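You operate a simulated robot arm through the tools that you are given. There is no shell and no other tool. Be economical: measure what you need, move in short steps, check, and stop when the job is done.

You are at the controls of a simulated robot arm. One attempt, no reset.

JOB
Clamp jar 29, twist its lid off into the tray and swing the funnel over it.

Only the result counts: the job must be done as asked and must still hold three seconds after the hand-in. Knocking over, shifting, dropping, spilling or breaking anything else fails it. A push-on lid holds only when it is set on centred and level and pressed home; a screw cap is set on level and turned clockwise until tight.

ROBOT AND FRAMES
A 7-joint arm with a two-finger parallel gripper, fixed in place. Base frame: the origin is at the foot of the arm, x ahead of it, y to its left, z up; the work surface is at about z = 880. Lengths are in mm, angles in degrees, forces in N, time in s.
With the tool pointing down near the work surface it reaches from about 240 to 680 mm from the base axis. Its first joint turns from -66.0 to 66.0 degrees. Payload 2.4 kg.
Tool frame: the origin (TCP) lies between the finger pads and is the grasp point; the fingertips stand 30 mm ahead of it; z points along the fingers, y is the line along which they close. Largest opening 94 mm; finger width 28, thickness 10; the body of the gripper, 50 by 96 mm, starts 55 mm behind the TCP.
Orientation is that of the tool frame in the base frame, as a unit quaternion [w, x, y, z]. With the fingers straight down and closing along the base's y, the tool's x points along the base's -x, its y along +y and its z along -z.

CONTROLS
- The arm moves only by the tool move_arm. Its argument "steps" is a list of rows, each an object (a shift or turn left out is 0, a gripper value left out holds the last) with "xyz": the shift along the tool's x, y, z in units of 40 mm (1.0 is 40 mm), a list of three; "angular": the turn, a rotation vector about the tool's x, y, z in units of 6 degrees (1.0 is 6 degrees), a list of three; "grip": the opening, from 0 (shut) to 1 (fully open). In form: [{"xyz": [x, y, z], "angular": [rx, ry, rz], "grip": grip}, ...]. A call has 1 to 20 rows; each row shifts and turns the commanded pose from where the row before left it, along the tool's axes as they then stand. A call with a number of a shift or a turn outside -1 to 1 is refused whole. Each row takes 0.2 s and may step no farther than 50 mm and 8.6 degrees from the row before; otherwise, or with a gripper value out of range, the whole call is refused. A pose out of reach is approached as far as the arm can. The call stops where the force on the tool passes 90 N (or 10 N more than at its start, if that is more) or the arm is blocked; 0.2 s more then pass. Each finger travels about 153 mm/s and halts on what it meets, pressing with about 34 N; the grip force reading is that of the motor and also rises with nothing between the fingers. The clock runs only during rows and for 0.2 s after the last one: add rows that do not move to give the fingers time. It gives the time, the measured TCP pose, the force on the tool (base axes), the opening and the grip force at its end, in the units of the frame above (readings bear some noise), and new pictures: "show" is both (left out), scene, wrist or none.
- Cameras (640 x 400 px; columns grow to the right, rows downward): "scene" is fixed at [49.6, 476.6, 1451.6]; the picture's right is [-0.67, -0.74, 0.00], its down [-0.36, 0.33, -0.87] and it looks along [0.65, -0.58, -0.49] (base axes); focal length 264 px, centre (320, 200). "wrist" rides on the gripper at [76, 14, -103] in the tool frame; the picture's right is [-0.18, 0.98, 0.00], its down [-0.75, -0.14, -0.64] and it looks along [-0.63, -0.12, 0.77] (tool axes); focal length 243 px, centre (320, 200).
- pixel_to_xyz(camera, pixels): for up to 12 pixels [column, row] of the newest picture of that camera ("zoom" is the newest enlarged one), the place [x, y, z] in the base frame of the surface seen there, good to about 2 mm. It takes no simulated time.
- enlarge(camera, box): a new picture of the part [left, top, right, bottom] of that camera's present view, enlarged. It takes no simulated time.
- close_job(): hands the job in; it is judged then, once.

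Keep the steps short. Do not move on a guess: measure, check each grasp and each placing, and mend mistakes. In all there are 80 turns and 170 pictures (those below and enlarged ones count). Leave the gripper open and the arm clear of the work at the hand-in unless told otherwise, and finish with a single line.

The tools are called as a command line: name --argument value ..., lists and objects as JSON in quotes. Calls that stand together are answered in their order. move_arm: Moves the arm, as the interface text tells. Its arguments: {"type":"object","properties":{"steps":{"type":"array","items":{"type":"object","properties":{"xyz":{"type":"array","items":{"type":"number"}},"angular":{"type":"array","items":{"type":"number"}},"grip":{"type":"number"}}}},"show":{"type":"string","enum":["both","scene","wrist","none"]}},"required":["steps"]} The other tools are called the same way: pixel_to_xyz (camera, pixels) gives the place of the surface under pixels of a picture; enlarge (camera, box) takes an enlarged picture of a part of a camera's view; close_job () hands the job in.

At the start:

```text
time: 0.0
tool_pos: [440.5, 89.3, 1296.1]
tool_rot: [0.0, 0.0, 1.0, 0.0]
wrist_force: [0.0, 0.3, -0.4]
grip_width: 94.0
gripper_force: 0.0
```

scene: 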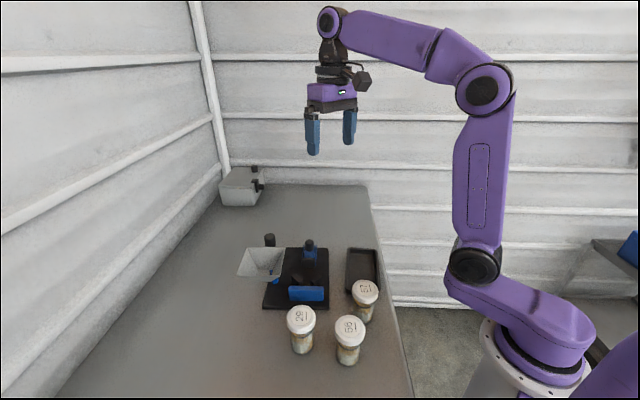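
wrist: 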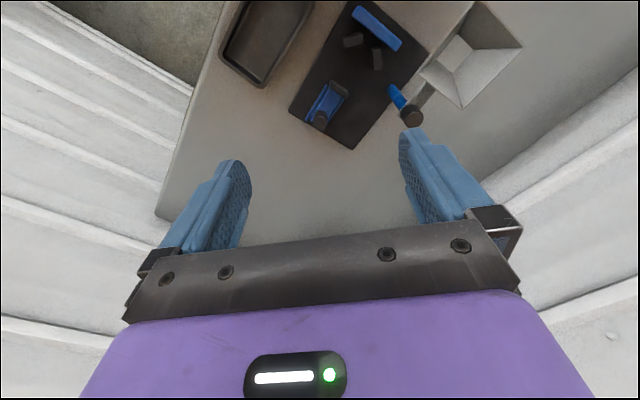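

I see three jars, a fixture with a clamp, a funnel and a tray. I'll enlarge these areas to read the labels and understand the mechanism.

enlarge --camera "scene" --box '[220, 220, 400, 380]'

enlarge --camera "wrist" --box '[200, 0, 540, 160]'

```text
2.50 times, centred on (310, 300) of scene
```

zoom: 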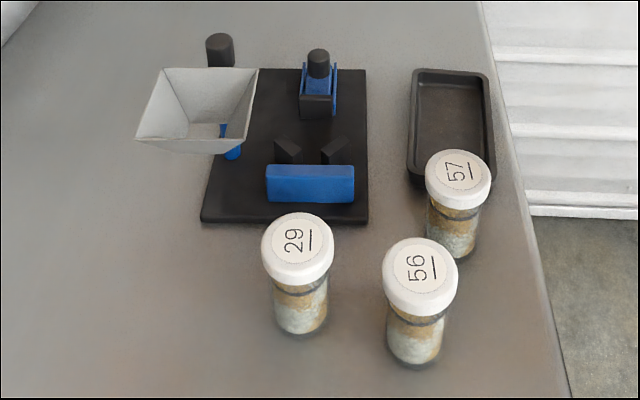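

```text
1.88 times, centred on (370, 80) of wrist
```

zoom: 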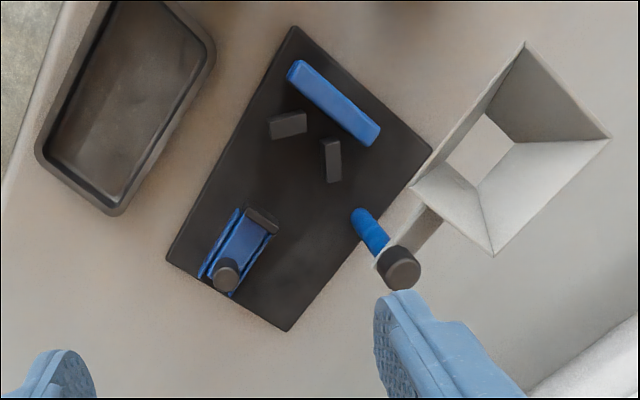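

Jar 29 has its lid at scene (301,316). I'll measure the jar tops, the fixture parts, the tray and the funnel.

pixel_to_xyz --camera "zoom" --pixels '[[290, 122], [332, 160], [296, 66], [374, 138], [226, 270], [262, 218], [207, 262], [370, 232], [402, 262], [292, 30], [432, 150], [286, 328]]'

pixel_to_xyz --camera "scene" --pixels '[[300, 316], [349, 327], [366, 289], [290, 308], [312, 318], [300, 305], [301, 330], [301, 352], [238, 274], [257, 247], [285, 248], [278, 278]]'

pixel_to_xyz --camera "wrist" --pixels '[[260, 45], [222, 62], [262, 86], [312, 8], [464, 108], [474, 4], [523, 45], [420, 73], [412, 116], [430, 88]]'

```text
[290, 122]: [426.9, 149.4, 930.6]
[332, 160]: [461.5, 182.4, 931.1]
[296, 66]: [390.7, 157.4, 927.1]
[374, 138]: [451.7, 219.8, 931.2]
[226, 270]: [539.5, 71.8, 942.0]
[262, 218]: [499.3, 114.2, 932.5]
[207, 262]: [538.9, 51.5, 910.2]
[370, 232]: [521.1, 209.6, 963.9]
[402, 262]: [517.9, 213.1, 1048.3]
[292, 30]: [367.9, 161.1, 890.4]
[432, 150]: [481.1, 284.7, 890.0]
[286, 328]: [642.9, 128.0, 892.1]
```

```text
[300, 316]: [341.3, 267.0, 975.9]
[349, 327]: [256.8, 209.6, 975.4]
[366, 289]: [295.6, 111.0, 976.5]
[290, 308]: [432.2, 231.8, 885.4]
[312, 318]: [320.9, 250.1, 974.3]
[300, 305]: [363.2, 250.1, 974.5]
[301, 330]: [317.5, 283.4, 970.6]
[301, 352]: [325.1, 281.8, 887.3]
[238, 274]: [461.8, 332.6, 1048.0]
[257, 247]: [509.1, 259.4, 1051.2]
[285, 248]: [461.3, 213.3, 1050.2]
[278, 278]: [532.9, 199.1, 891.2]
```

```text
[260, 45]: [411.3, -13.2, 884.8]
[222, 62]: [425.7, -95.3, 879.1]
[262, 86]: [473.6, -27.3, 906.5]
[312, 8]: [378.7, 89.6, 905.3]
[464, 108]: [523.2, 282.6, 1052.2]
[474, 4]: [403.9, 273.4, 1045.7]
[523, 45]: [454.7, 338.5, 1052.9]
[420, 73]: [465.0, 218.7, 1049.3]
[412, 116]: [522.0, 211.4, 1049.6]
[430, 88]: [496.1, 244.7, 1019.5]
```

The fixture sits at about 45°, with its V-stop near (444,166) and its clamp slider near (520,93). The funnel post is near (520,211). I'll move in for a closer wrist view of it.

move_arm --steps '[{"xyz": [0.7, 0.25, 0.8]}, {"xyz": [0.7, 0.25, 0.8]}, {"xyz": [0.7, 0.25, 0.8]}, {"xyz": [0.7, 0.25, 0.8]}, {"xyz": [0.7, 0.25, 0.8]}, {}]'

```text
time: 1.4
tool_pos: [299.0, 139.9, 1136.4]
tool_rot: [0.0, -0.001, 1.0, 0.0]
wrist_force: [-0.3, -0.3, 0.5]
grip_width: 94.1
gripper_force: 0.2
```

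scene: 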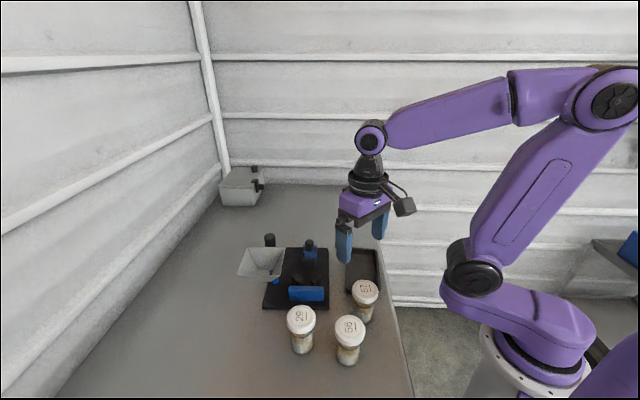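
wrist: 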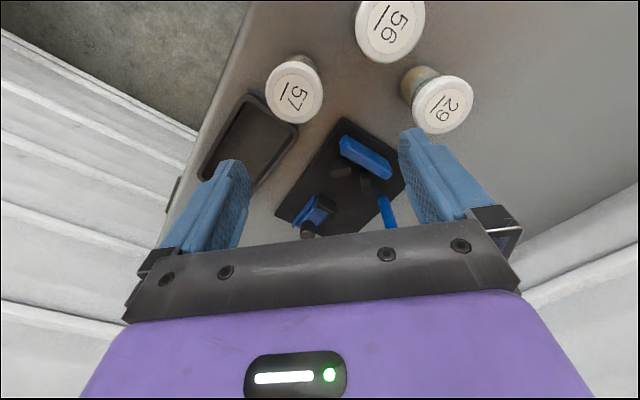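

The jars and fixture are in view now. I'll enlarge the wrist picture for detail on the jars and the fixture.

enlarge --camera "wrist" --box '[240, 100, 480, 250]'

pixel_to_xyz --camera "wrist" --pixels '[[414, 106], [472, 100], [447, 78], [436, 133], [443, 106], [410, 85], [405, 95], [248, 97], [296, 128], [250, 140], [262, 186], [200, 180]]'

```text
2.67 times, centred on (360, 175) of wrist
```

zoom: 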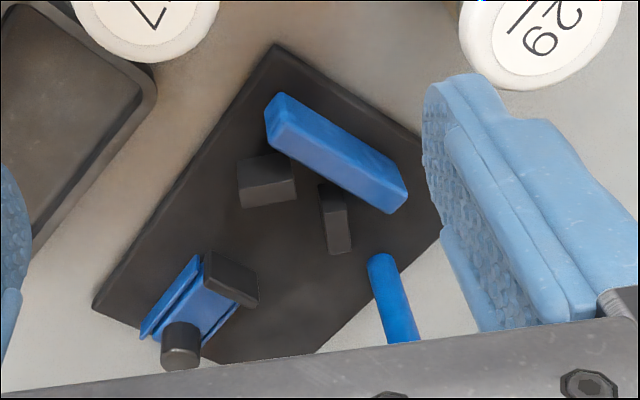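

```text
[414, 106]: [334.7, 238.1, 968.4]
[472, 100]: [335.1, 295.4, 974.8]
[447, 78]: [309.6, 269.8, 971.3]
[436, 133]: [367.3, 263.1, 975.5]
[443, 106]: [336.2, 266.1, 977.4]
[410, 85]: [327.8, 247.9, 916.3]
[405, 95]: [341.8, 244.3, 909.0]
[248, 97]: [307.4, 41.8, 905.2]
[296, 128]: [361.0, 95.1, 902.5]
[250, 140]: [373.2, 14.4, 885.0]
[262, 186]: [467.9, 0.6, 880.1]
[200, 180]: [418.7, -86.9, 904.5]
```

Next I'll measure the V-blocks, backstop, clamp jaw and plate corners in this zoom.

pixel_to_xyz --camera "zoom" --pixels '[[240, 165], [290, 155], [293, 178], [243, 188], [322, 185], [343, 192], [350, 215], [328, 224], [210, 253], [256, 283], [207, 276], [180, 328]]'

pixel_to_xyz --camera "zoom" --pixels '[[280, 100], [405, 190], [280, 48], [95, 305], [280, 270], [370, 260], [385, 260], [400, 335], [195, 262], [150, 330], [235, 308], [245, 298]]'

```text
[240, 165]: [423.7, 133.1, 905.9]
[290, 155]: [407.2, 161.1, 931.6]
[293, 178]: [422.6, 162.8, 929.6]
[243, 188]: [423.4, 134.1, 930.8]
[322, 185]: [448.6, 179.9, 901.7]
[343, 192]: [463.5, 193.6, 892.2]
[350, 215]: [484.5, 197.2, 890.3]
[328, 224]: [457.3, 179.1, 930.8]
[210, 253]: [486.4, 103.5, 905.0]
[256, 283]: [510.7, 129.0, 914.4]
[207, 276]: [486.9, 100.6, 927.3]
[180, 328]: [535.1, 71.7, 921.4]
```

```text
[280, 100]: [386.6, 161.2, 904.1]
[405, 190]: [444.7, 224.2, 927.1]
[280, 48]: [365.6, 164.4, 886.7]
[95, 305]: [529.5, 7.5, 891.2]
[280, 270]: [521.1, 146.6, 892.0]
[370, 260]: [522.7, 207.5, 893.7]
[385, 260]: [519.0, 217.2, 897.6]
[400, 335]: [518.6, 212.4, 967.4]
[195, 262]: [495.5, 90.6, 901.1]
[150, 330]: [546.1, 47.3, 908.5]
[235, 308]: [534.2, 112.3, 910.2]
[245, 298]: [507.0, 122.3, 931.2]
```

I need the V-block faces more accurately, so I'll enlarge tightly on the fixture and the jar bodies.

enlarge --camera "wrist" --box '[300, 130, 410, 210]'

enlarge --camera "scene" --box '[260, 240, 340, 370]'

```text
5.00 times, centred on (355, 170) of wrist
```

zoom: 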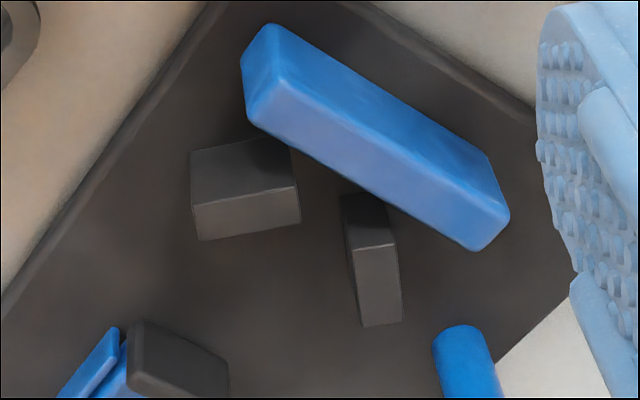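

```text
3.08 times, centred on (300, 305) of scene
```

zoom: 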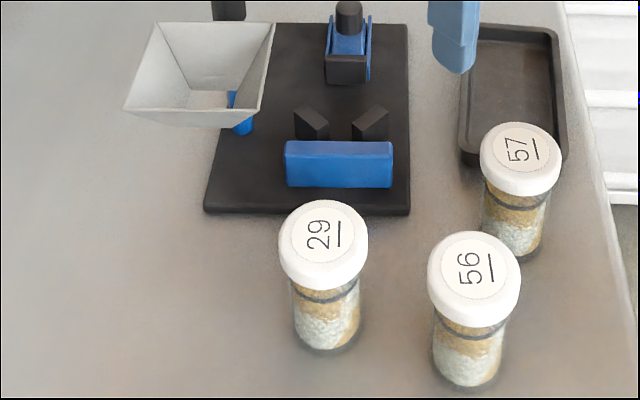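

pixel_to_xyz --camera "wrist" --pixels '[[331, 170], [349.6, 166.8], [331, 162], [348, 159], [360.4, 170], [361.8, 179], [369, 178], [367, 170], [320, 195], [334, 202]]'

pixel_to_xyz --camera "zoom" --pixels '[[298, 318], [356, 318], [327, 318], [327, 345], [290, 265], [360, 262], [325, 280], [325, 287], [327, 300], [498, 145], [484, 45], [550, 45]]'

```text
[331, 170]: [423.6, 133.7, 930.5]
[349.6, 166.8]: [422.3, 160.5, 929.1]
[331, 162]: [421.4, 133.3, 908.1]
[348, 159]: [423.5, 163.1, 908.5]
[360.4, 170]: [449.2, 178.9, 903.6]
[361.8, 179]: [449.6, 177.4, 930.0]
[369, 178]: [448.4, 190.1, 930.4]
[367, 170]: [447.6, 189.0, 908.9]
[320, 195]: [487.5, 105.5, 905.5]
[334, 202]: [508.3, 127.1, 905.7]
```

```text
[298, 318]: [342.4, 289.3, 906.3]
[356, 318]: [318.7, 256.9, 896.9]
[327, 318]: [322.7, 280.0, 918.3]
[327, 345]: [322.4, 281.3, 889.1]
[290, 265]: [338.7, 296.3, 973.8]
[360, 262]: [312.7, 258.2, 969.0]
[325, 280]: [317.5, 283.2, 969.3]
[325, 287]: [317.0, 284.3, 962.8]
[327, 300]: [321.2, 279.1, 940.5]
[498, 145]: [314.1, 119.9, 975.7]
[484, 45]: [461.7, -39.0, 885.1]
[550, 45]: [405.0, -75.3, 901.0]
```

Pixels on the V-block's top faces show that block A runs along y and block B runs along x. I'll measure their inner edges.

pixel_to_xyz --camera "wrist" --pixels '[[332, 176.5], [341, 175], [350, 173.6], [342, 171], [363, 185], [363.5, 190], [364, 194], [370, 192], [334, 207], [322, 200], [328, 204], [333, 211]]'

enlarge --camera "scene" --box '[230, 225, 340, 310]'

```text
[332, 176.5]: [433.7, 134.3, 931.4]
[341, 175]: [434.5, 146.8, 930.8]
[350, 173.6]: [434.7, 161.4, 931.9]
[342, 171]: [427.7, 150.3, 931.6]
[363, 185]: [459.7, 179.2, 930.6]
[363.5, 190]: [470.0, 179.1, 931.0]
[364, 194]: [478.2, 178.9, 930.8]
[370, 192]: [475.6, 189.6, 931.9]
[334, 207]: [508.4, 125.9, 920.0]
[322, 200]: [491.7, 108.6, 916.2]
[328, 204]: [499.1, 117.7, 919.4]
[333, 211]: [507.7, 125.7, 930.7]
```

```text
4.71 times, centred on (285, 268) of scene
```

zoom: 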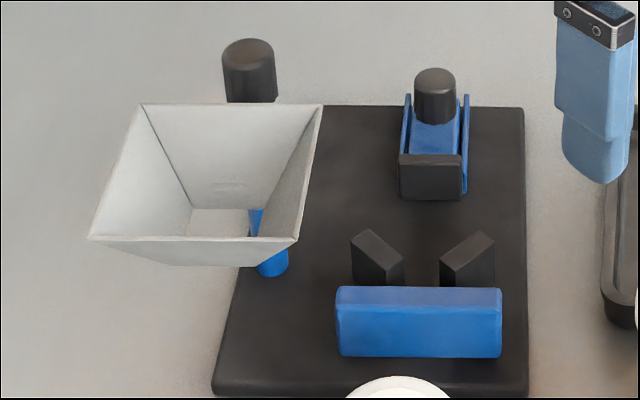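

V faces are at x≈435 and y≈178.5, so the jar centre should seat near (457.5,156). I'll measure the clamp knob, the post knob and the funnel in this zoom.

pixel_to_xyz --camera "zoom" --pixels '[[435, 76], [435, 105], [418, 95], [452, 95], [249, 46], [250, 80], [226, 75], [273, 75], [430, 180], [215, 222], [160, 252], [220, 262]]'

pixel_to_xyz --camera "scene" --pixels '[[239, 275], [282, 276], [255, 248], [287, 248], [262, 284], [278, 281], [277, 272]]'

```text
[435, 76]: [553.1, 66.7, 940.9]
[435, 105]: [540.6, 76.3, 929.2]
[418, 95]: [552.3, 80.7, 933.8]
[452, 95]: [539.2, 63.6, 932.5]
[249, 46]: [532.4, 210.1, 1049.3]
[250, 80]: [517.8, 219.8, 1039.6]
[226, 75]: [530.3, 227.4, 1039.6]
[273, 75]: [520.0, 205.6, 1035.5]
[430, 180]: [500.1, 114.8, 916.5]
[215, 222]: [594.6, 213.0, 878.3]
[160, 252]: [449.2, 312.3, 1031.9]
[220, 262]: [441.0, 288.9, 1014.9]
```

```text
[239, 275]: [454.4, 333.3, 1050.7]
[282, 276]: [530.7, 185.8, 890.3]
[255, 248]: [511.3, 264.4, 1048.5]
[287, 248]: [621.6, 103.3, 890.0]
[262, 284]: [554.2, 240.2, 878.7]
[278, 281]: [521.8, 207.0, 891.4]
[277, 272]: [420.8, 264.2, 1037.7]
```

I have the geometry. I'll move above jar 29 at (338.5,266.7), stop partway down and check.

move_arm --steps '[{"xyz": [-0.247, 0.7925, 0]}, {"xyz": [-0.247, 0.7925, 0]}, {"xyz": [-0.247, 0.7925, 0]}, {"xyz": [-0.247, 0.7925, 0]}, {"xyz": [0, 0, 0.9]}, {"xyz": [0, 0, 0.9]}, {"xyz": [0, 0, 0.5]}, {}]'

```text
time: 3.2
tool_pos: [341.3, 269.0, 1043.7]
tool_rot: [0.0, 0.0, 1.0, 0.0]
wrist_force: [-0.4, 0.5, 0.8]
grip_width: 94.2
gripper_force: 0.0
```

scene: 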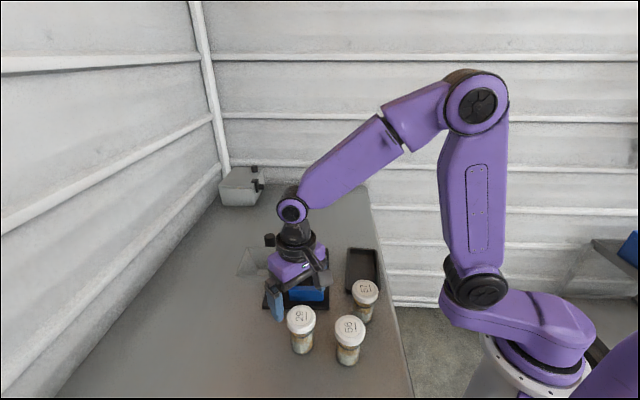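
wrist: 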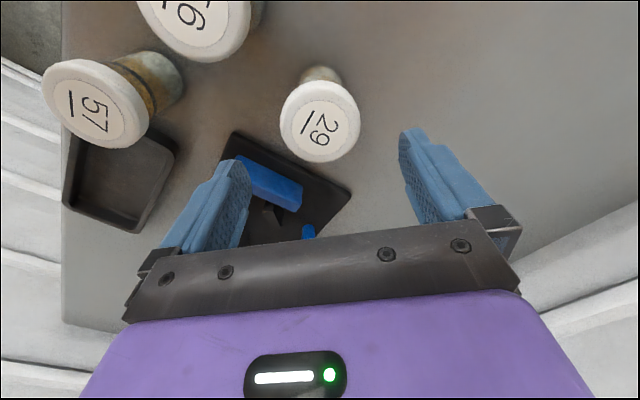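

Next I'll re-measure the lid edges from this closer view.

pixel_to_xyz --camera "wrist" --pixels '[[283, 122], [357, 122], [320, 84], [320, 158], [320, 122], [295, 95], [346, 148], [295, 148], [346, 97]]'

move_arm --steps '[{}]' --show "none"

```text
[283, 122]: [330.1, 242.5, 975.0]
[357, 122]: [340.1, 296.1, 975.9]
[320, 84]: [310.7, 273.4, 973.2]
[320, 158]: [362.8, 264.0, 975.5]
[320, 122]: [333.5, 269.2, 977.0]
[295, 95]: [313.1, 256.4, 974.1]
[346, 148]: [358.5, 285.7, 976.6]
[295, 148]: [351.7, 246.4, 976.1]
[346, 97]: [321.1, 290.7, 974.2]
```

```text
time: 3.6
tool_pos: [342.2, 267.4, 1042.8]
tool_rot: [0.0, 0.0, 1.0, 0.001]
wrist_force: [0.0, 0.5, 0.9]
grip_width: 93.9
gripper_force: 0.1
```

The lid centre is about (338.3,268). I'll shift slightly, descend to z≈986 and close on the lid.

move_arm --steps '[{"xyz": [0.06, 0.01, 0.5]}, {"xyz": [0, 0, 0.5]}, {"xyz": [0, 0, 0.42]}, {}, {"grip": 0.5}, {"grip": 0.4}, {"grip": 0.4}, {"grip": 0.4}]'

```text
time: 5.4
tool_pos: [337.4, 267.3, 987.2]
tool_rot: [0.0, 0.0, 1.0, 0.0]
wrist_force: [0.7, 0.6, 0.0]
grip_width: 58.0
gripper_force: 34.5
```

scene: 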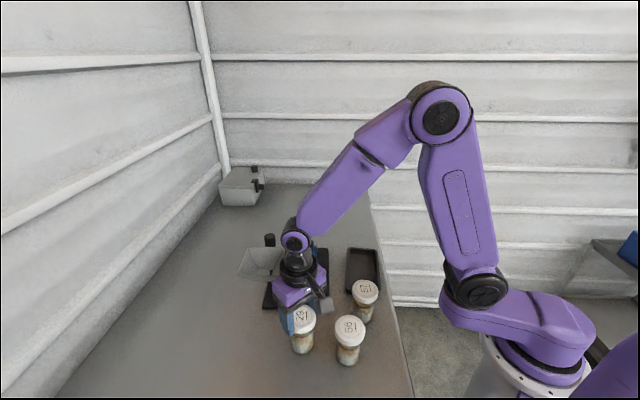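
wrist: 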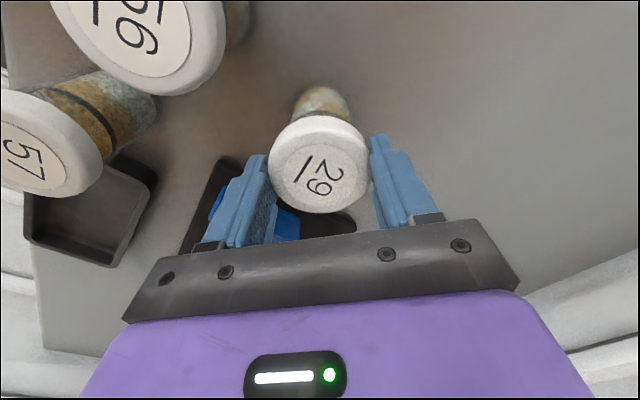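

The grip reads 58 mm at 34 N. I'll check the lid's offset in x relative to the fingers.

pixel_to_xyz --camera "wrist" --pixels '[[325, 120], [312, 208], [274, 170], [364, 160], [318, 162], [252, 165], [384, 145]]'

```text
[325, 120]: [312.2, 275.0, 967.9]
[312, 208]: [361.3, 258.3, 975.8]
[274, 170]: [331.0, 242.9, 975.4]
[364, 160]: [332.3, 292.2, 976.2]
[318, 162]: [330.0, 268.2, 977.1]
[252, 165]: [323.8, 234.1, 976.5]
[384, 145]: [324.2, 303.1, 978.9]
```

The lid is centred to within about 2 mm. I'll lift 120 mm, carry along -y and then +x to above the V at about (460,154).

move_arm --steps '[{"xyz": [0, 0, -0.5]}, {"xyz": [0, 0, -0.8]}, {"xyz": [0, 0, -0.9]}, {"xyz": [0, 0, -0.8]}, {"xyz": [0, -0.5, 0]}, {"xyz": [0, -0.8, 0]}, {"xyz": [0, -0.8, 0]}, {"xyz": [0, -0.71, 0]}, {"xyz": [-0.5, 0, 0]}, {"xyz": [-0.8, 0, 0]}, {"xyz": [-0.8, 0, 0]}, {"xyz": [-0.6, 0, 0]}, {"xyz": [-0.37, 0, 0]}, {}, {}]'

```text
time: 8.6
tool_pos: [461.2, 152.3, 1107.9]
tool_rot: [0.0, 0.001, 1.0, 0.0]
wrist_force: [0.1, -1.1, 0.1]
grip_width: 37.6
gripper_force: 0.0
```

scene: 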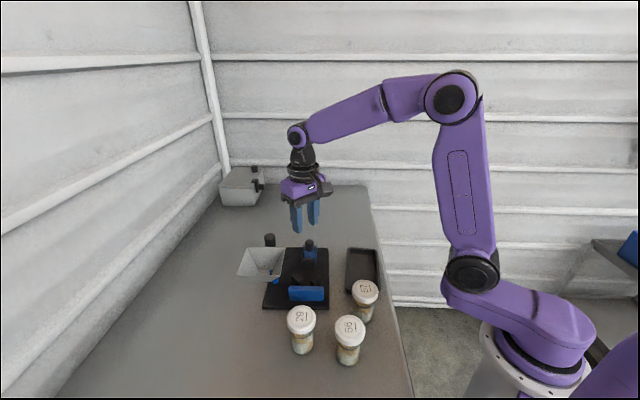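
wrist: 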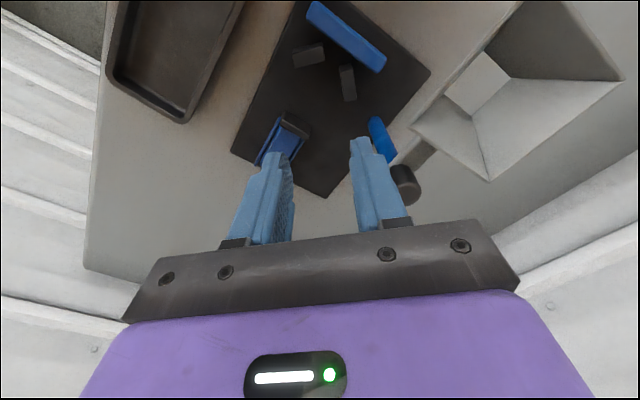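

The jar slipped out at lift-off and stands at its old place; the opening reads 37.6 with no force. I must grip deeper, with the TCP at lid height. This view shows the tray, clamp and funnel well, so I'll measure those and check jar 29.

pixel_to_xyz --camera "wrist" --pixels '[[110, 75], [190, 118], [240, 10], [185, 30], [405, 170], [410, 185], [482, 82], [412, 124], [488, 178], [620, 80], [425, 150], [380, 135]]'

enlarge --camera "scene" --box '[220, 225, 400, 375]'

pixel_to_xyz --camera "scene" --pixels '[[300, 316], [300, 306], [301, 330], [313, 318], [289, 322], [349, 327], [366, 289]]'

```text
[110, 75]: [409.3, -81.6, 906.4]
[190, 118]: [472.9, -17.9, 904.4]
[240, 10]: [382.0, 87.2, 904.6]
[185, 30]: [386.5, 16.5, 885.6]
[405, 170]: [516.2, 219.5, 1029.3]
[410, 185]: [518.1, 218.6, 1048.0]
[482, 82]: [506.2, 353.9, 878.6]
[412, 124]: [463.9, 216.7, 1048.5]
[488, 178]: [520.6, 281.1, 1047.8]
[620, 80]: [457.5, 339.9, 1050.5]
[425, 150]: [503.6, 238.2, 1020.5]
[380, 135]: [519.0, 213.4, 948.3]
```

```text
2.67 times, centred on (310, 300) of scene
```

zoom: 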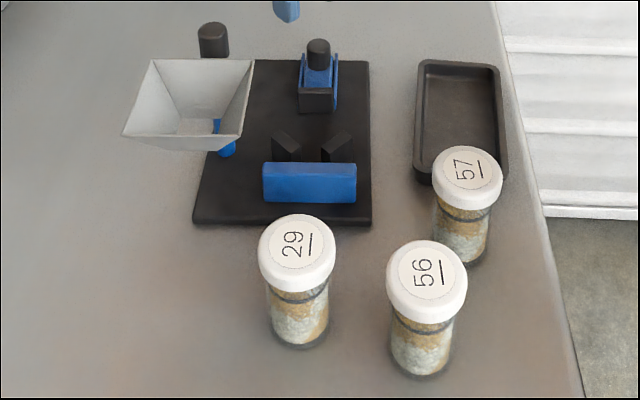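

```text
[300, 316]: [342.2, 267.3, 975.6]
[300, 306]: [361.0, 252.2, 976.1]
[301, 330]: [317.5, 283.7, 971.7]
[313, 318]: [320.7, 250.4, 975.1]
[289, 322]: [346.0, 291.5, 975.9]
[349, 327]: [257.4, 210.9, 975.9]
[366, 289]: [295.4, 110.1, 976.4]
```

Jar 29 hasn't moved. I'll go back over it, opening the gripper, and descend with the TCP to z≈966, which is mid-lid.

move_arm --steps '[{"xyz": [0.8, 0, 0], "grip": 0.95}, {"xyz": [0.8, 0, 0]}, {"xyz": [0.8, 0, 0]}, {"xyz": [0.65, 0, 0]}, {"xyz": [0, 0.9, 0]}, {"xyz": [0, 0.9, 0]}, {"xyz": [0, 0.62, 0]}, {"xyz": [0, 0.4, 0]}, {}, {"xyz": [0, 0, 0.9]}, {"xyz": [0, 0, 0.9]}, {"xyz": [0, 0, 0.7]}, {"xyz": [0, 0, 0.5]}, {"xyz": [0, 0, 0.53]}, {}, {"grip": 0.6}, {"grip": 0.3}, {"grip": 0.3}, {"grip": 0.3}]'

```text
time: 12.6
tool_pos: [340.4, 267.5, 967.2]
tool_rot: [0.001, 0.0, 1.0, 0.0]
wrist_force: [-0.8, 0.1, -0.2]
grip_width: 59.5
gripper_force: 34.3
```

scene: 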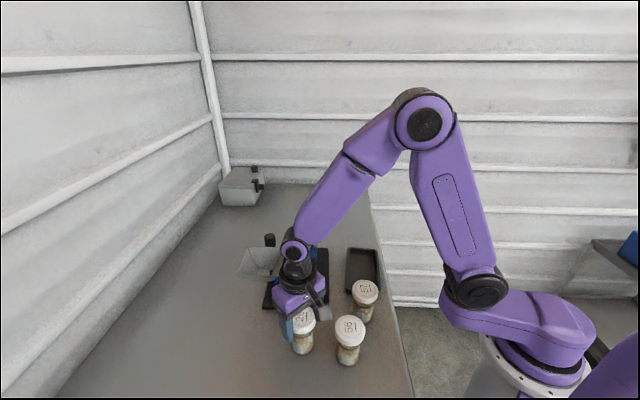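
wrist: 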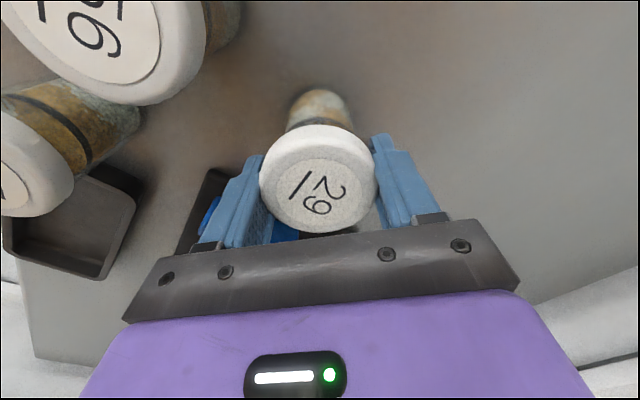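

The gripper now holds the lid at pad height: 59.5 mm, 34 N. I'll lift 20 mm slowly and check that the jar comes along.

move_arm --steps '[{"xyz": [0, 0, -0.1]}, {"xyz": [0, 0, -0.15]}, {"xyz": [0, 0, -0.25]}, {}]'

```text
time: 13.6
tool_pos: [339.9, 268.7, 986.2]
tool_rot: [0.0, 0.001, 1.0, 0.0]
wrist_force: [0.3, -0.8, -2.5]
grip_width: 59.5
gripper_force: 33.8
```

scene: 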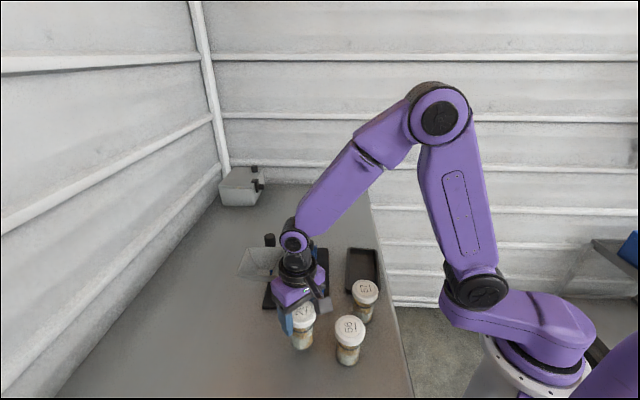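
wrist: 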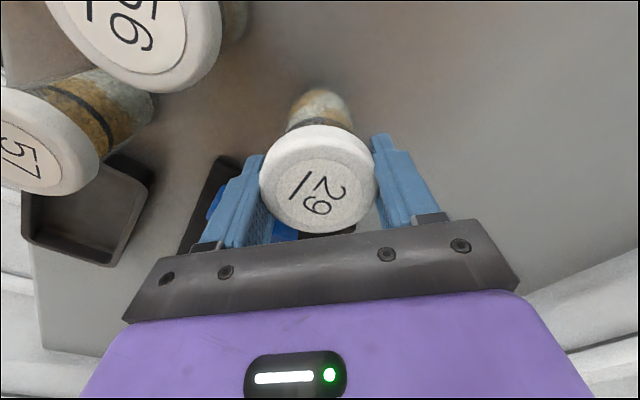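

The jar hangs with the lid, with 2.5 N of weight on the wrist. I'll lift 100 mm more and carry it to above the V at gentle speed.

move_arm --steps '[{"xyz": [0, 0, -0.4]}, {"xyz": [0, 0, -0.6]}, {"xyz": [0, 0, -0.6]}, {"xyz": [0, 0, -0.5]}, {"xyz": [0, 0, -0.4]}, {"xyz": [0, -0.3, 0]}, {"xyz": [0, -0.6, 0]}, {"xyz": [0, -0.6, 0]}, {"xyz": [0, -0.6, 0]}, {"xyz": [0, -0.42, 0]}, {"xyz": [0, -0.3, 0]}, {"xyz": [-0.3, 0, 0]}, {"xyz": [-0.6, 0, 0]}, {"xyz": [-0.6, 0, 0]}, {"xyz": [-0.6, 0, 0]}, {"xyz": [-0.6, 0, 0]}, {"xyz": [-0.34, 0, 0]}, {}, {}]'

```text
time: 17.6
tool_pos: [461.2, 155.7, 1086.4]
tool_rot: [0.0, 0.0, 1.0, 0.001]
wrist_force: [-0.5, -0.7, -1.3]
grip_width: 59.0
gripper_force: 34.6
```

scene: 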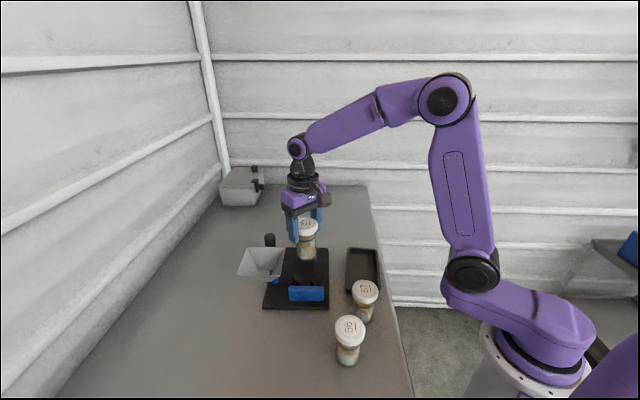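
wrist: 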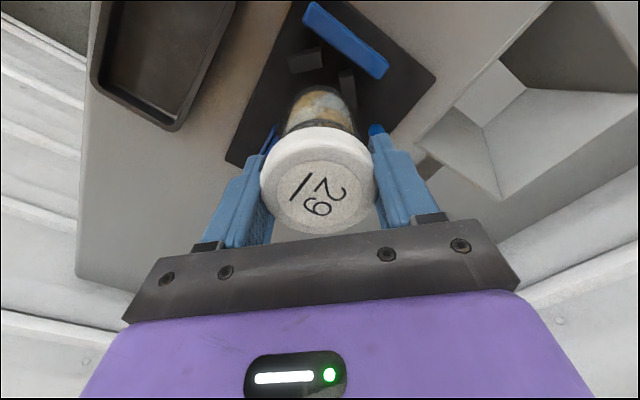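

The jar is above the V. I'll give it 1.5 mm more clearance from the V faces, lower by 88 mm, and look.

move_arm --steps '[{"xyz": [-0.05, -0.04, 0.3]}, {"xyz": [0, 0, 0.5]}, {"xyz": [0, 0, 0.5]}, {"xyz": [0, 0, 0.5]}, {"xyz": [0, 0, 0.4]}, {}, {}]'

enlarge --camera "scene" --box '[250, 220, 350, 310]'

```text
time: 19.2
tool_pos: [463.2, 150.6, 1000.8]
tool_rot: [0.004, 0.001, 1.0, 0.001]
wrist_force: [2.9, -12.4, 40.0]
grip_width: 58.9
gripper_force: 33.8
```

scene: 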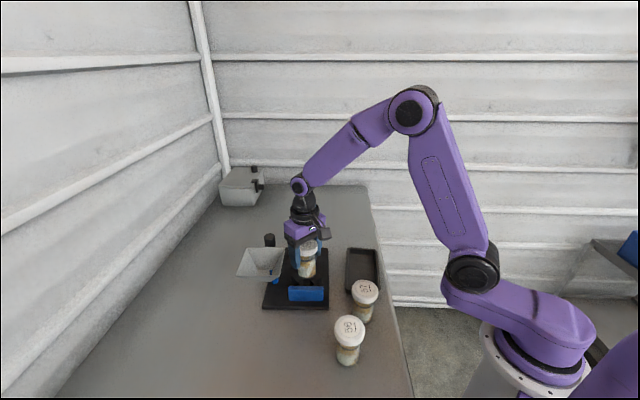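
wrist: 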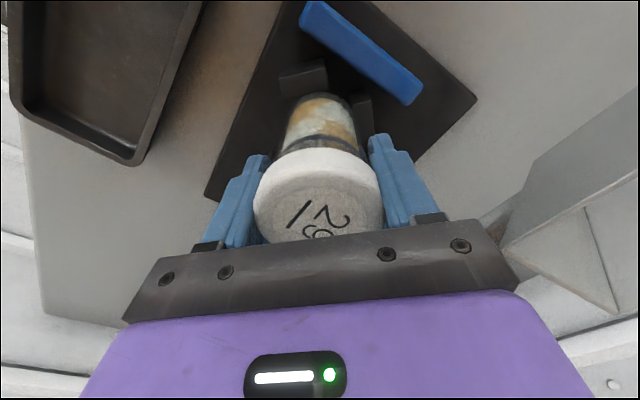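

```text
4.44 times, centred on (300, 265) of scene
```

zoom: 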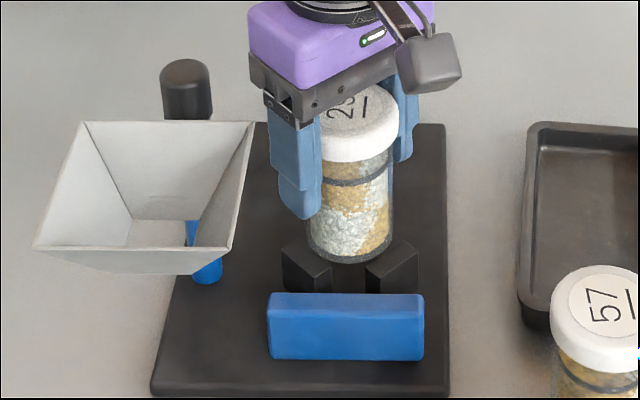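

There is 40 N upward on the tool, so the jar bottom landed on something, likely a V-block top, and slid up in the grip. I'll raise 30 mm and measure the jar against the blocks.

move_arm --steps '[{"xyz": [0, 0, -0.3]}, {"xyz": [0, 0, -0.5]}, {}]'

enlarge --camera "wrist" --box '[200, 0, 480, 250]'

enlarge --camera "scene" --box '[250, 200, 350, 310]'

```text
time: 20.0
tool_pos: [462.8, 153.6, 1029.6]
tool_rot: [0.0, -0.001, 1.0, 0.0]
wrist_force: [0.2, -0.8, -2.7]
grip_width: 58.5
gripper_force: 33.8
```

scene: 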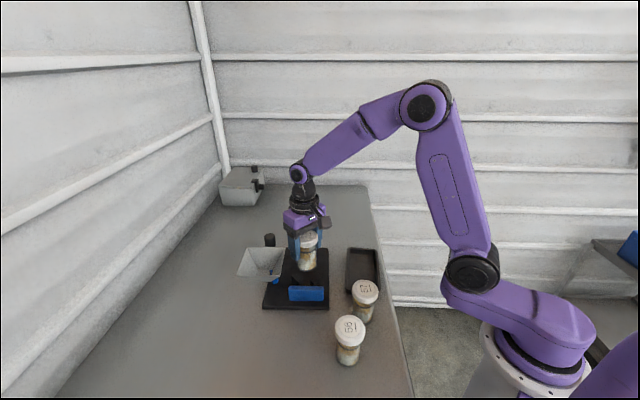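
wrist: 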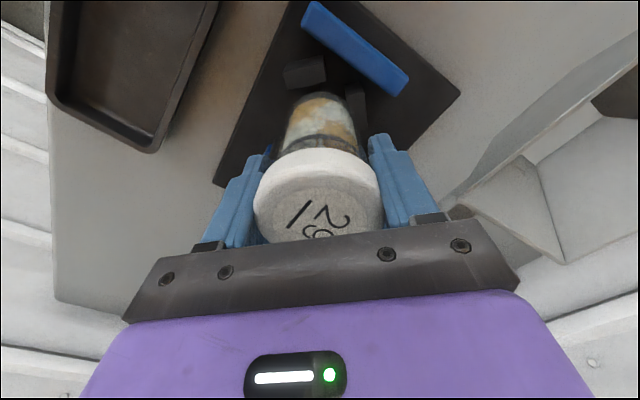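

```text
1.60 times, centred on (340, 125) of wrist
```

zoom: 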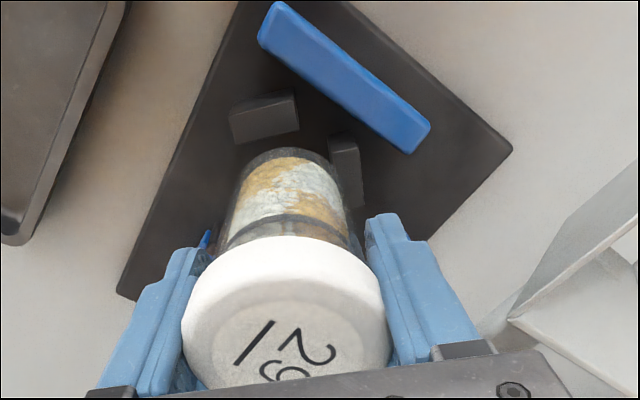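

```text
3.64 times, centred on (300, 255) of scene
```

zoom: 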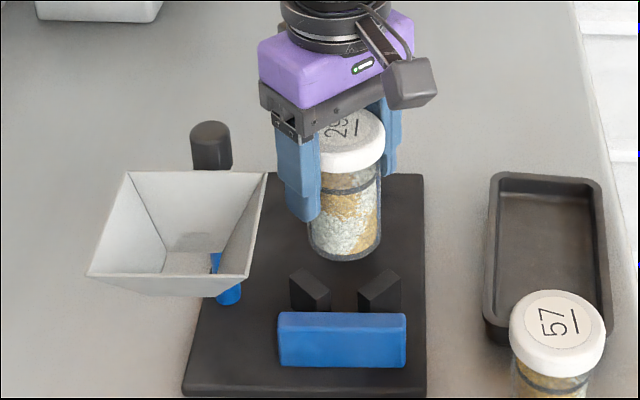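

The clear glass is wider than the contents I had measured, r≈25–26, so the jar caught block B. I'll shift (+4,-5) mm away from the V, then lower to z≈972 while watching the force.

move_arm --steps '[{"xyz": [-0.1, -0.125, 0]}, {}, {"xyz": [0, 0, 0.4]}, {"xyz": [0, 0, 0.4]}, {"xyz": [0, 0, 0.3]}, {"xyz": [0, 0, 0.2]}, {"xyz": [0, 0, 0.1]}, {}]'

enlarge --camera "scene" --box '[250, 220, 350, 310]'

```text
time: 21.8
tool_pos: [466.4, 148.7, 974.0]
tool_rot: [0.0, -0.001, 1.0, 0.0]
wrist_force: [-0.3, -0.4, -2.2]
grip_width: 58.7
gripper_force: 33.8
```

scene: 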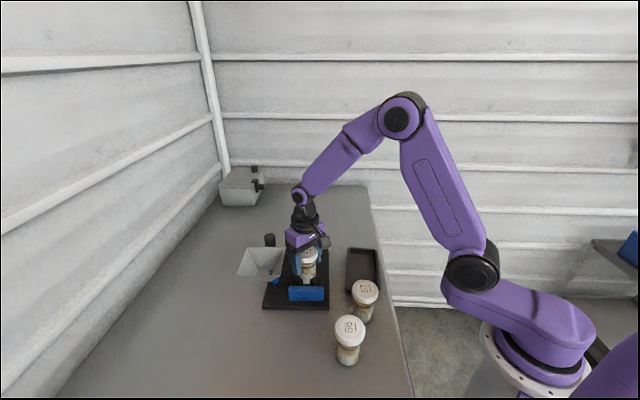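
wrist: 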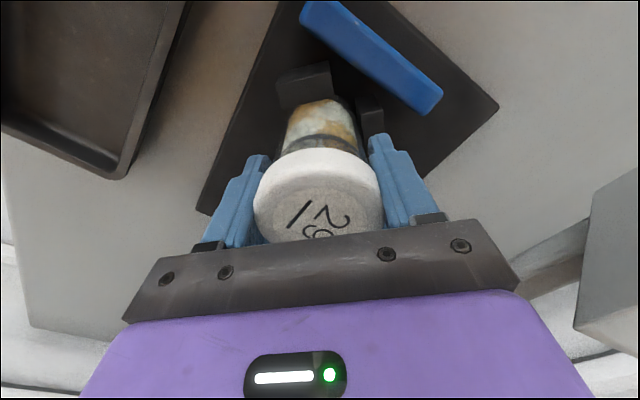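

```text
4.44 times, centred on (300, 265) of scene
```

zoom: 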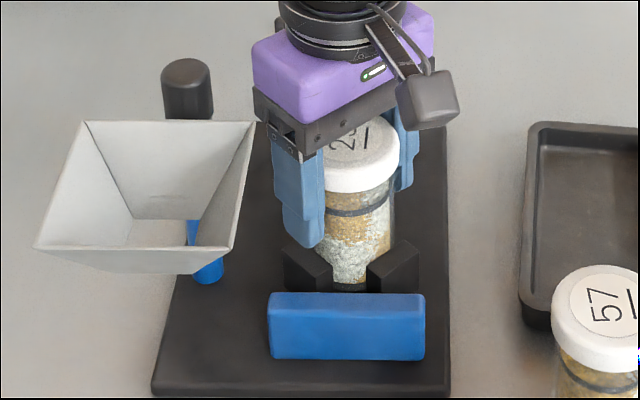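

The jar is now down between the blocks with no contact force. I'll lower in 2 mm steps to the plate.

move_arm --steps '[{"xyz": [0, 0, 0.1]}, {"xyz": [0, 0, 0.05]}, {"xyz": [0, 0, 0.05]}, {"xyz": [0, 0, 0.04]}, {}]' --show "none"

```text
time: 23.0
tool_pos: [467.6, 147.9, 964.6]
tool_rot: [-0.001, 0.001, 1.0, 0.001]
wrist_force: [0.0, 0.2, -2.8]
grip_width: 58.6
gripper_force: 34.1
```

move_arm --steps '[{"xyz": [0, 0, 0.04]}, {"xyz": [0, 0, 0.03]}, {}]' --show "wrist"

enlarge --camera "scene" --box '[250, 220, 350, 310]'

```text
time: 23.8
tool_pos: [467.2, 147.2, 962.2]
tool_rot: [0.001, 0.0, 1.0, -0.001]
wrist_force: [0.1, 0.8, 2.0]
grip_width: 58.3
gripper_force: 33.4
```

wrist: 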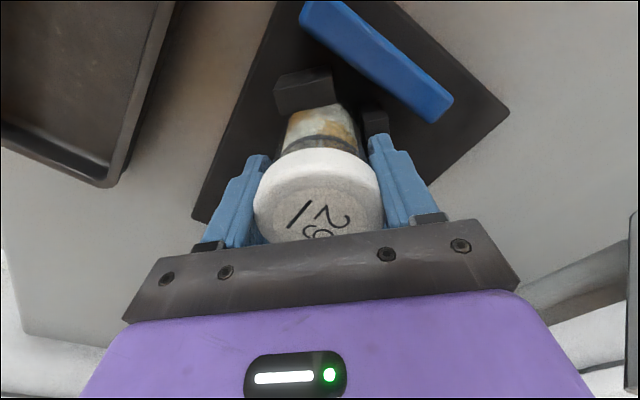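

```text
4.44 times, centred on (300, 265) of scene
```

zoom: 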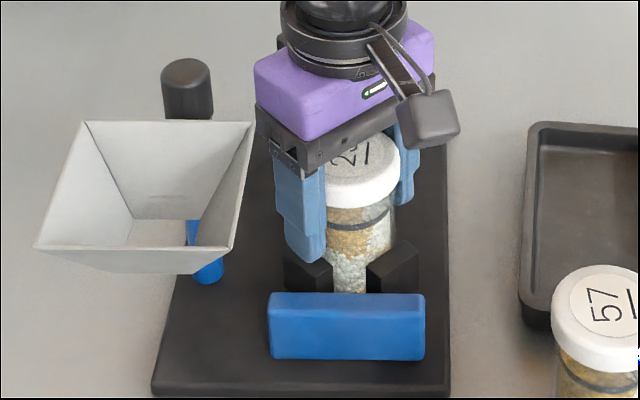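

The force flipped to +2 N, so the jar stands on the plate. I'll open to about 75 mm and rise clear.

move_arm --steps '[{"grip": 0.75}, {"grip": 0.78}, {}, {"xyz": [0, 0, -0.3]}, {"xyz": [0, 0, -0.7]}, {"xyz": [0, 0, -1]}, {"xyz": [0, 0, -1]}, {}]'

enlarge --camera "scene" --box '[230, 220, 350, 310]'

```text
time: 25.6
tool_pos: [466.8, 147.3, 1082.3]
tool_rot: [0.0, 0.0, 1.0, 0.0]
wrist_force: [-0.3, -0.4, -0.4]
grip_width: 72.9
gripper_force: 0.1
```

scene: 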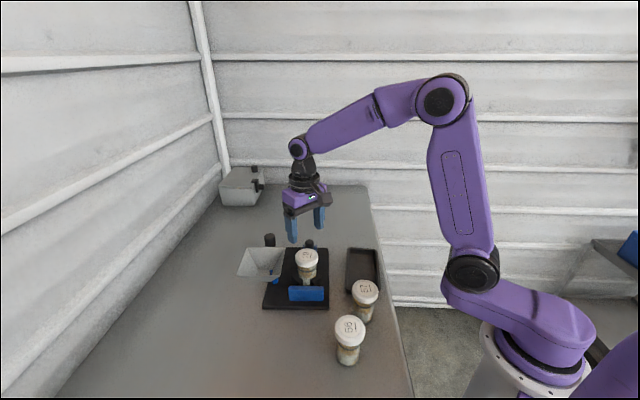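
wrist: 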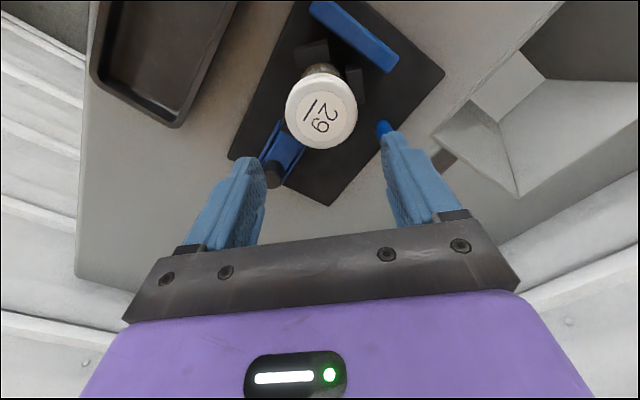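

```text
4.44 times, centred on (290, 265) of scene
```

zoom: 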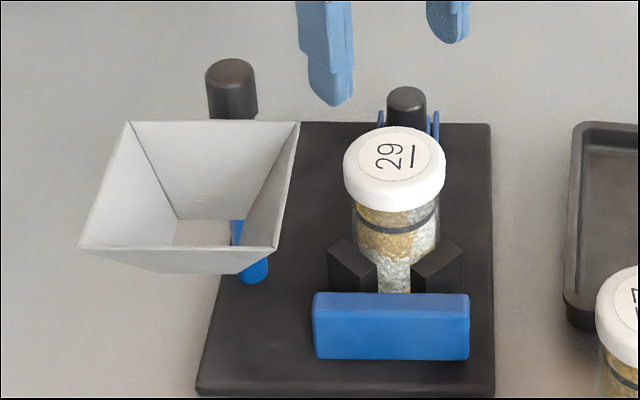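

Jar 29 stands upright in the V. Next is the clamp slider, so I'll measure its knob and rails closely.

enlarge --camera "wrist" --box '[225, 60, 385, 220]'

```text
2.50 times, centred on (305, 140) of wrist
```

zoom: 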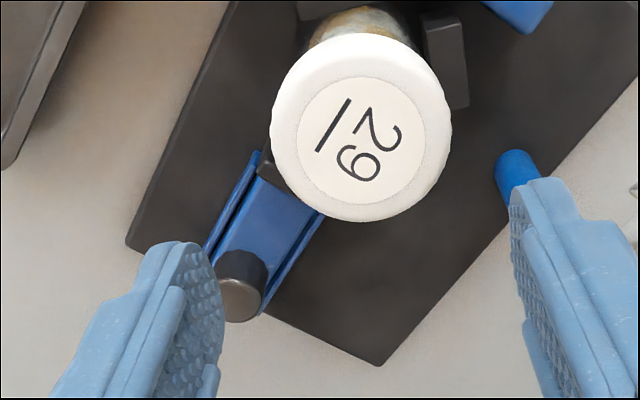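

pixel_to_xyz --camera "zoom" --pixels '[[222, 300], [262, 295], [240, 285], [242, 316], [238, 258], [270, 215], [212, 245], [298, 250], [360, 125], [276, 128], [448, 122], [362, 215]]'

pixel_to_xyz --camera "zoom" --pixels '[[360, 38], [258, 155], [322, 215], [215, 230], [270, 300], [240, 300]]'

```text
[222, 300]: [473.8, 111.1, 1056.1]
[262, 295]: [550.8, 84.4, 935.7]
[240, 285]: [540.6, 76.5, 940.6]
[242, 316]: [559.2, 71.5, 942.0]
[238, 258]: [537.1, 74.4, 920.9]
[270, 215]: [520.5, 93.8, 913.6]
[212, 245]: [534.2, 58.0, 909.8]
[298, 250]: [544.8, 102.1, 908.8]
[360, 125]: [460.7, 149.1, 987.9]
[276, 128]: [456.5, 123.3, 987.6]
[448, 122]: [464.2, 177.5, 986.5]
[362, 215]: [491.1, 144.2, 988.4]
```

```text
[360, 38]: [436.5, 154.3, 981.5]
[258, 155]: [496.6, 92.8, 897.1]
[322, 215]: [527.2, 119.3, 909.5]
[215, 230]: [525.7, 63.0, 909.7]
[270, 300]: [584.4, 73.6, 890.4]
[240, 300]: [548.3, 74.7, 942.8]
```

The knob is at about (547,70), top z=942, with the rails at 910. I'll close the gripper, move to behind the knob at about (572,45), and yaw +45° so tool x points at the jar.

move_arm --steps '[{"xyz": [-0.66, -0.645, 0], "grip": 0}, {"xyz": [-0.66, -0.645, 0]}, {"xyz": [-0.66, -0.645, 0]}, {"xyz": [-0.66, -0.645, 0]}, {"angular": [0, 0, 1]}, {"angular": [0, 0, 1]}, {"angular": [0, 0, 1]}, {"angular": [0, 0, 1]}, {"angular": [0, 0, 1]}, {"angular": [0, 0, 1]}, {"angular": [0, 0, 1]}, {"angular": [0, 0, 0.5]}, {}, {}]'

```text
time: 28.6
tool_pos: [572.7, 45.7, 1082.2]
tool_rot: [0.0, 0.383, 0.924, 0.001]
wrist_force: [-0.6, -0.2, -0.2]
grip_width: 0.0
gripper_force: 33.1
```

scene: 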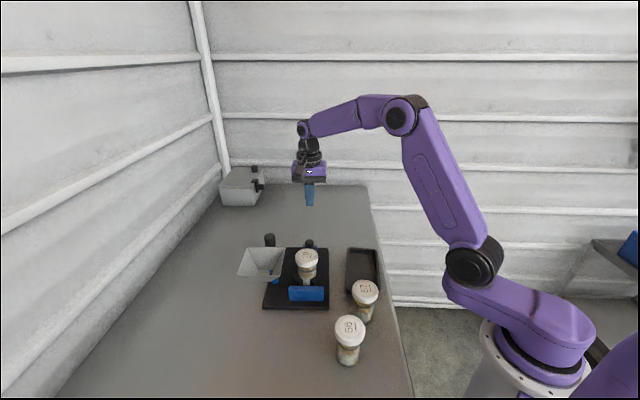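
wrist: 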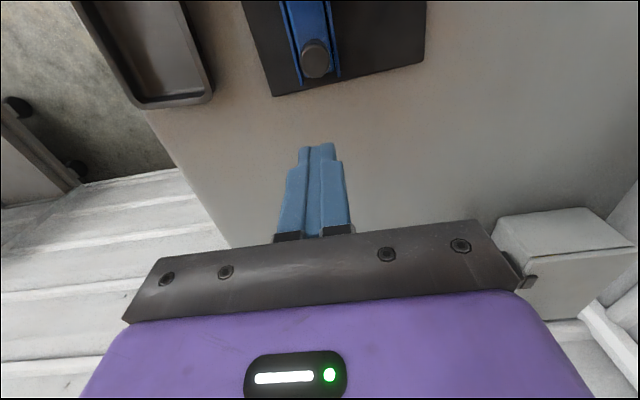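

The knob now shows at wrist (313,60). I'll measure it and the rail ends from here.

pixel_to_xyz --camera "wrist" --pixels '[[302, 66], [327, 64], [315, 60], [316, 76], [312, 44], [300, 82], [338, 76], [318, 86]]'

```text
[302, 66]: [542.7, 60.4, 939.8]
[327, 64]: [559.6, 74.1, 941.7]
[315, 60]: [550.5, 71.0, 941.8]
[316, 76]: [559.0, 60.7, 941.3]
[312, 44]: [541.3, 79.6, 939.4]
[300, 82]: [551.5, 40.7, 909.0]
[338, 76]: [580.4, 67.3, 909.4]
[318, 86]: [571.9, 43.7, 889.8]
```

The gap to the knob is about 7 mm and I'm aligned with it. I'll descend to tip height ≈917.

move_arm --steps '[{"xyz": [0, 0, 0.8]}, {"xyz": [0, 0, 0.8]}, {"xyz": [0, 0, 0.8]}, {"xyz": [0, 0, 0.5]}, {"xyz": [0, 0, 0.47]}, {}]'

enlarge --camera "scene" --box '[260, 200, 360, 310]'

```text
time: 30.0
tool_pos: [573.2, 46.0, 946.0]
tool_rot: [0.0, 0.383, 0.924, -0.001]
wrist_force: [1.1, 0.7, -0.4]
grip_width: 0.1
gripper_force: 33.0
```

scene: 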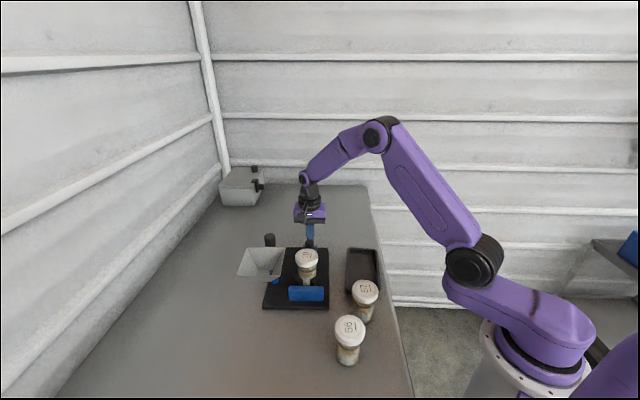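
wrist: 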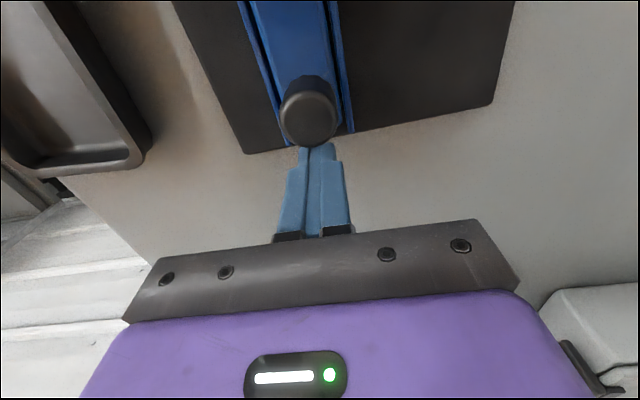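

```text
3.64 times, centred on (310, 255) of scene
```

zoom: 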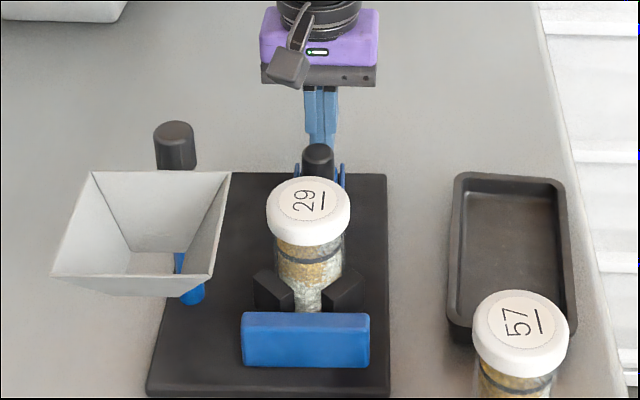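

I'm lined up behind the knob. I'll push toward the jar in small steps of 4 mm.

move_arm --steps '[{"xyz": [0.1, 0, 0]}, {"xyz": [0.1, 0, 0]}, {"xyz": [0.1, 0, 0]}, {"xyz": [0.1, 0, 0]}, {"xyz": [0.1, 0, 0]}, {}]' --show "wrist"

```text
time: 31.4
tool_pos: [559.2, 61.0, 945.8]
tool_rot: [0.0, 0.383, 0.924, 0.0]
wrist_force: [0.1, -0.3, 0.2]
grip_width: 0.2
gripper_force: 33.4
```

wrist: 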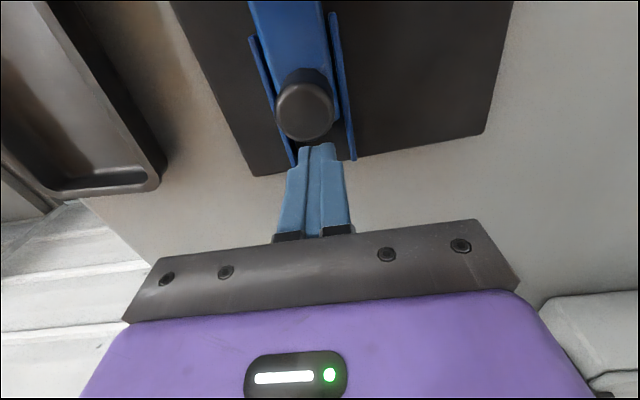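

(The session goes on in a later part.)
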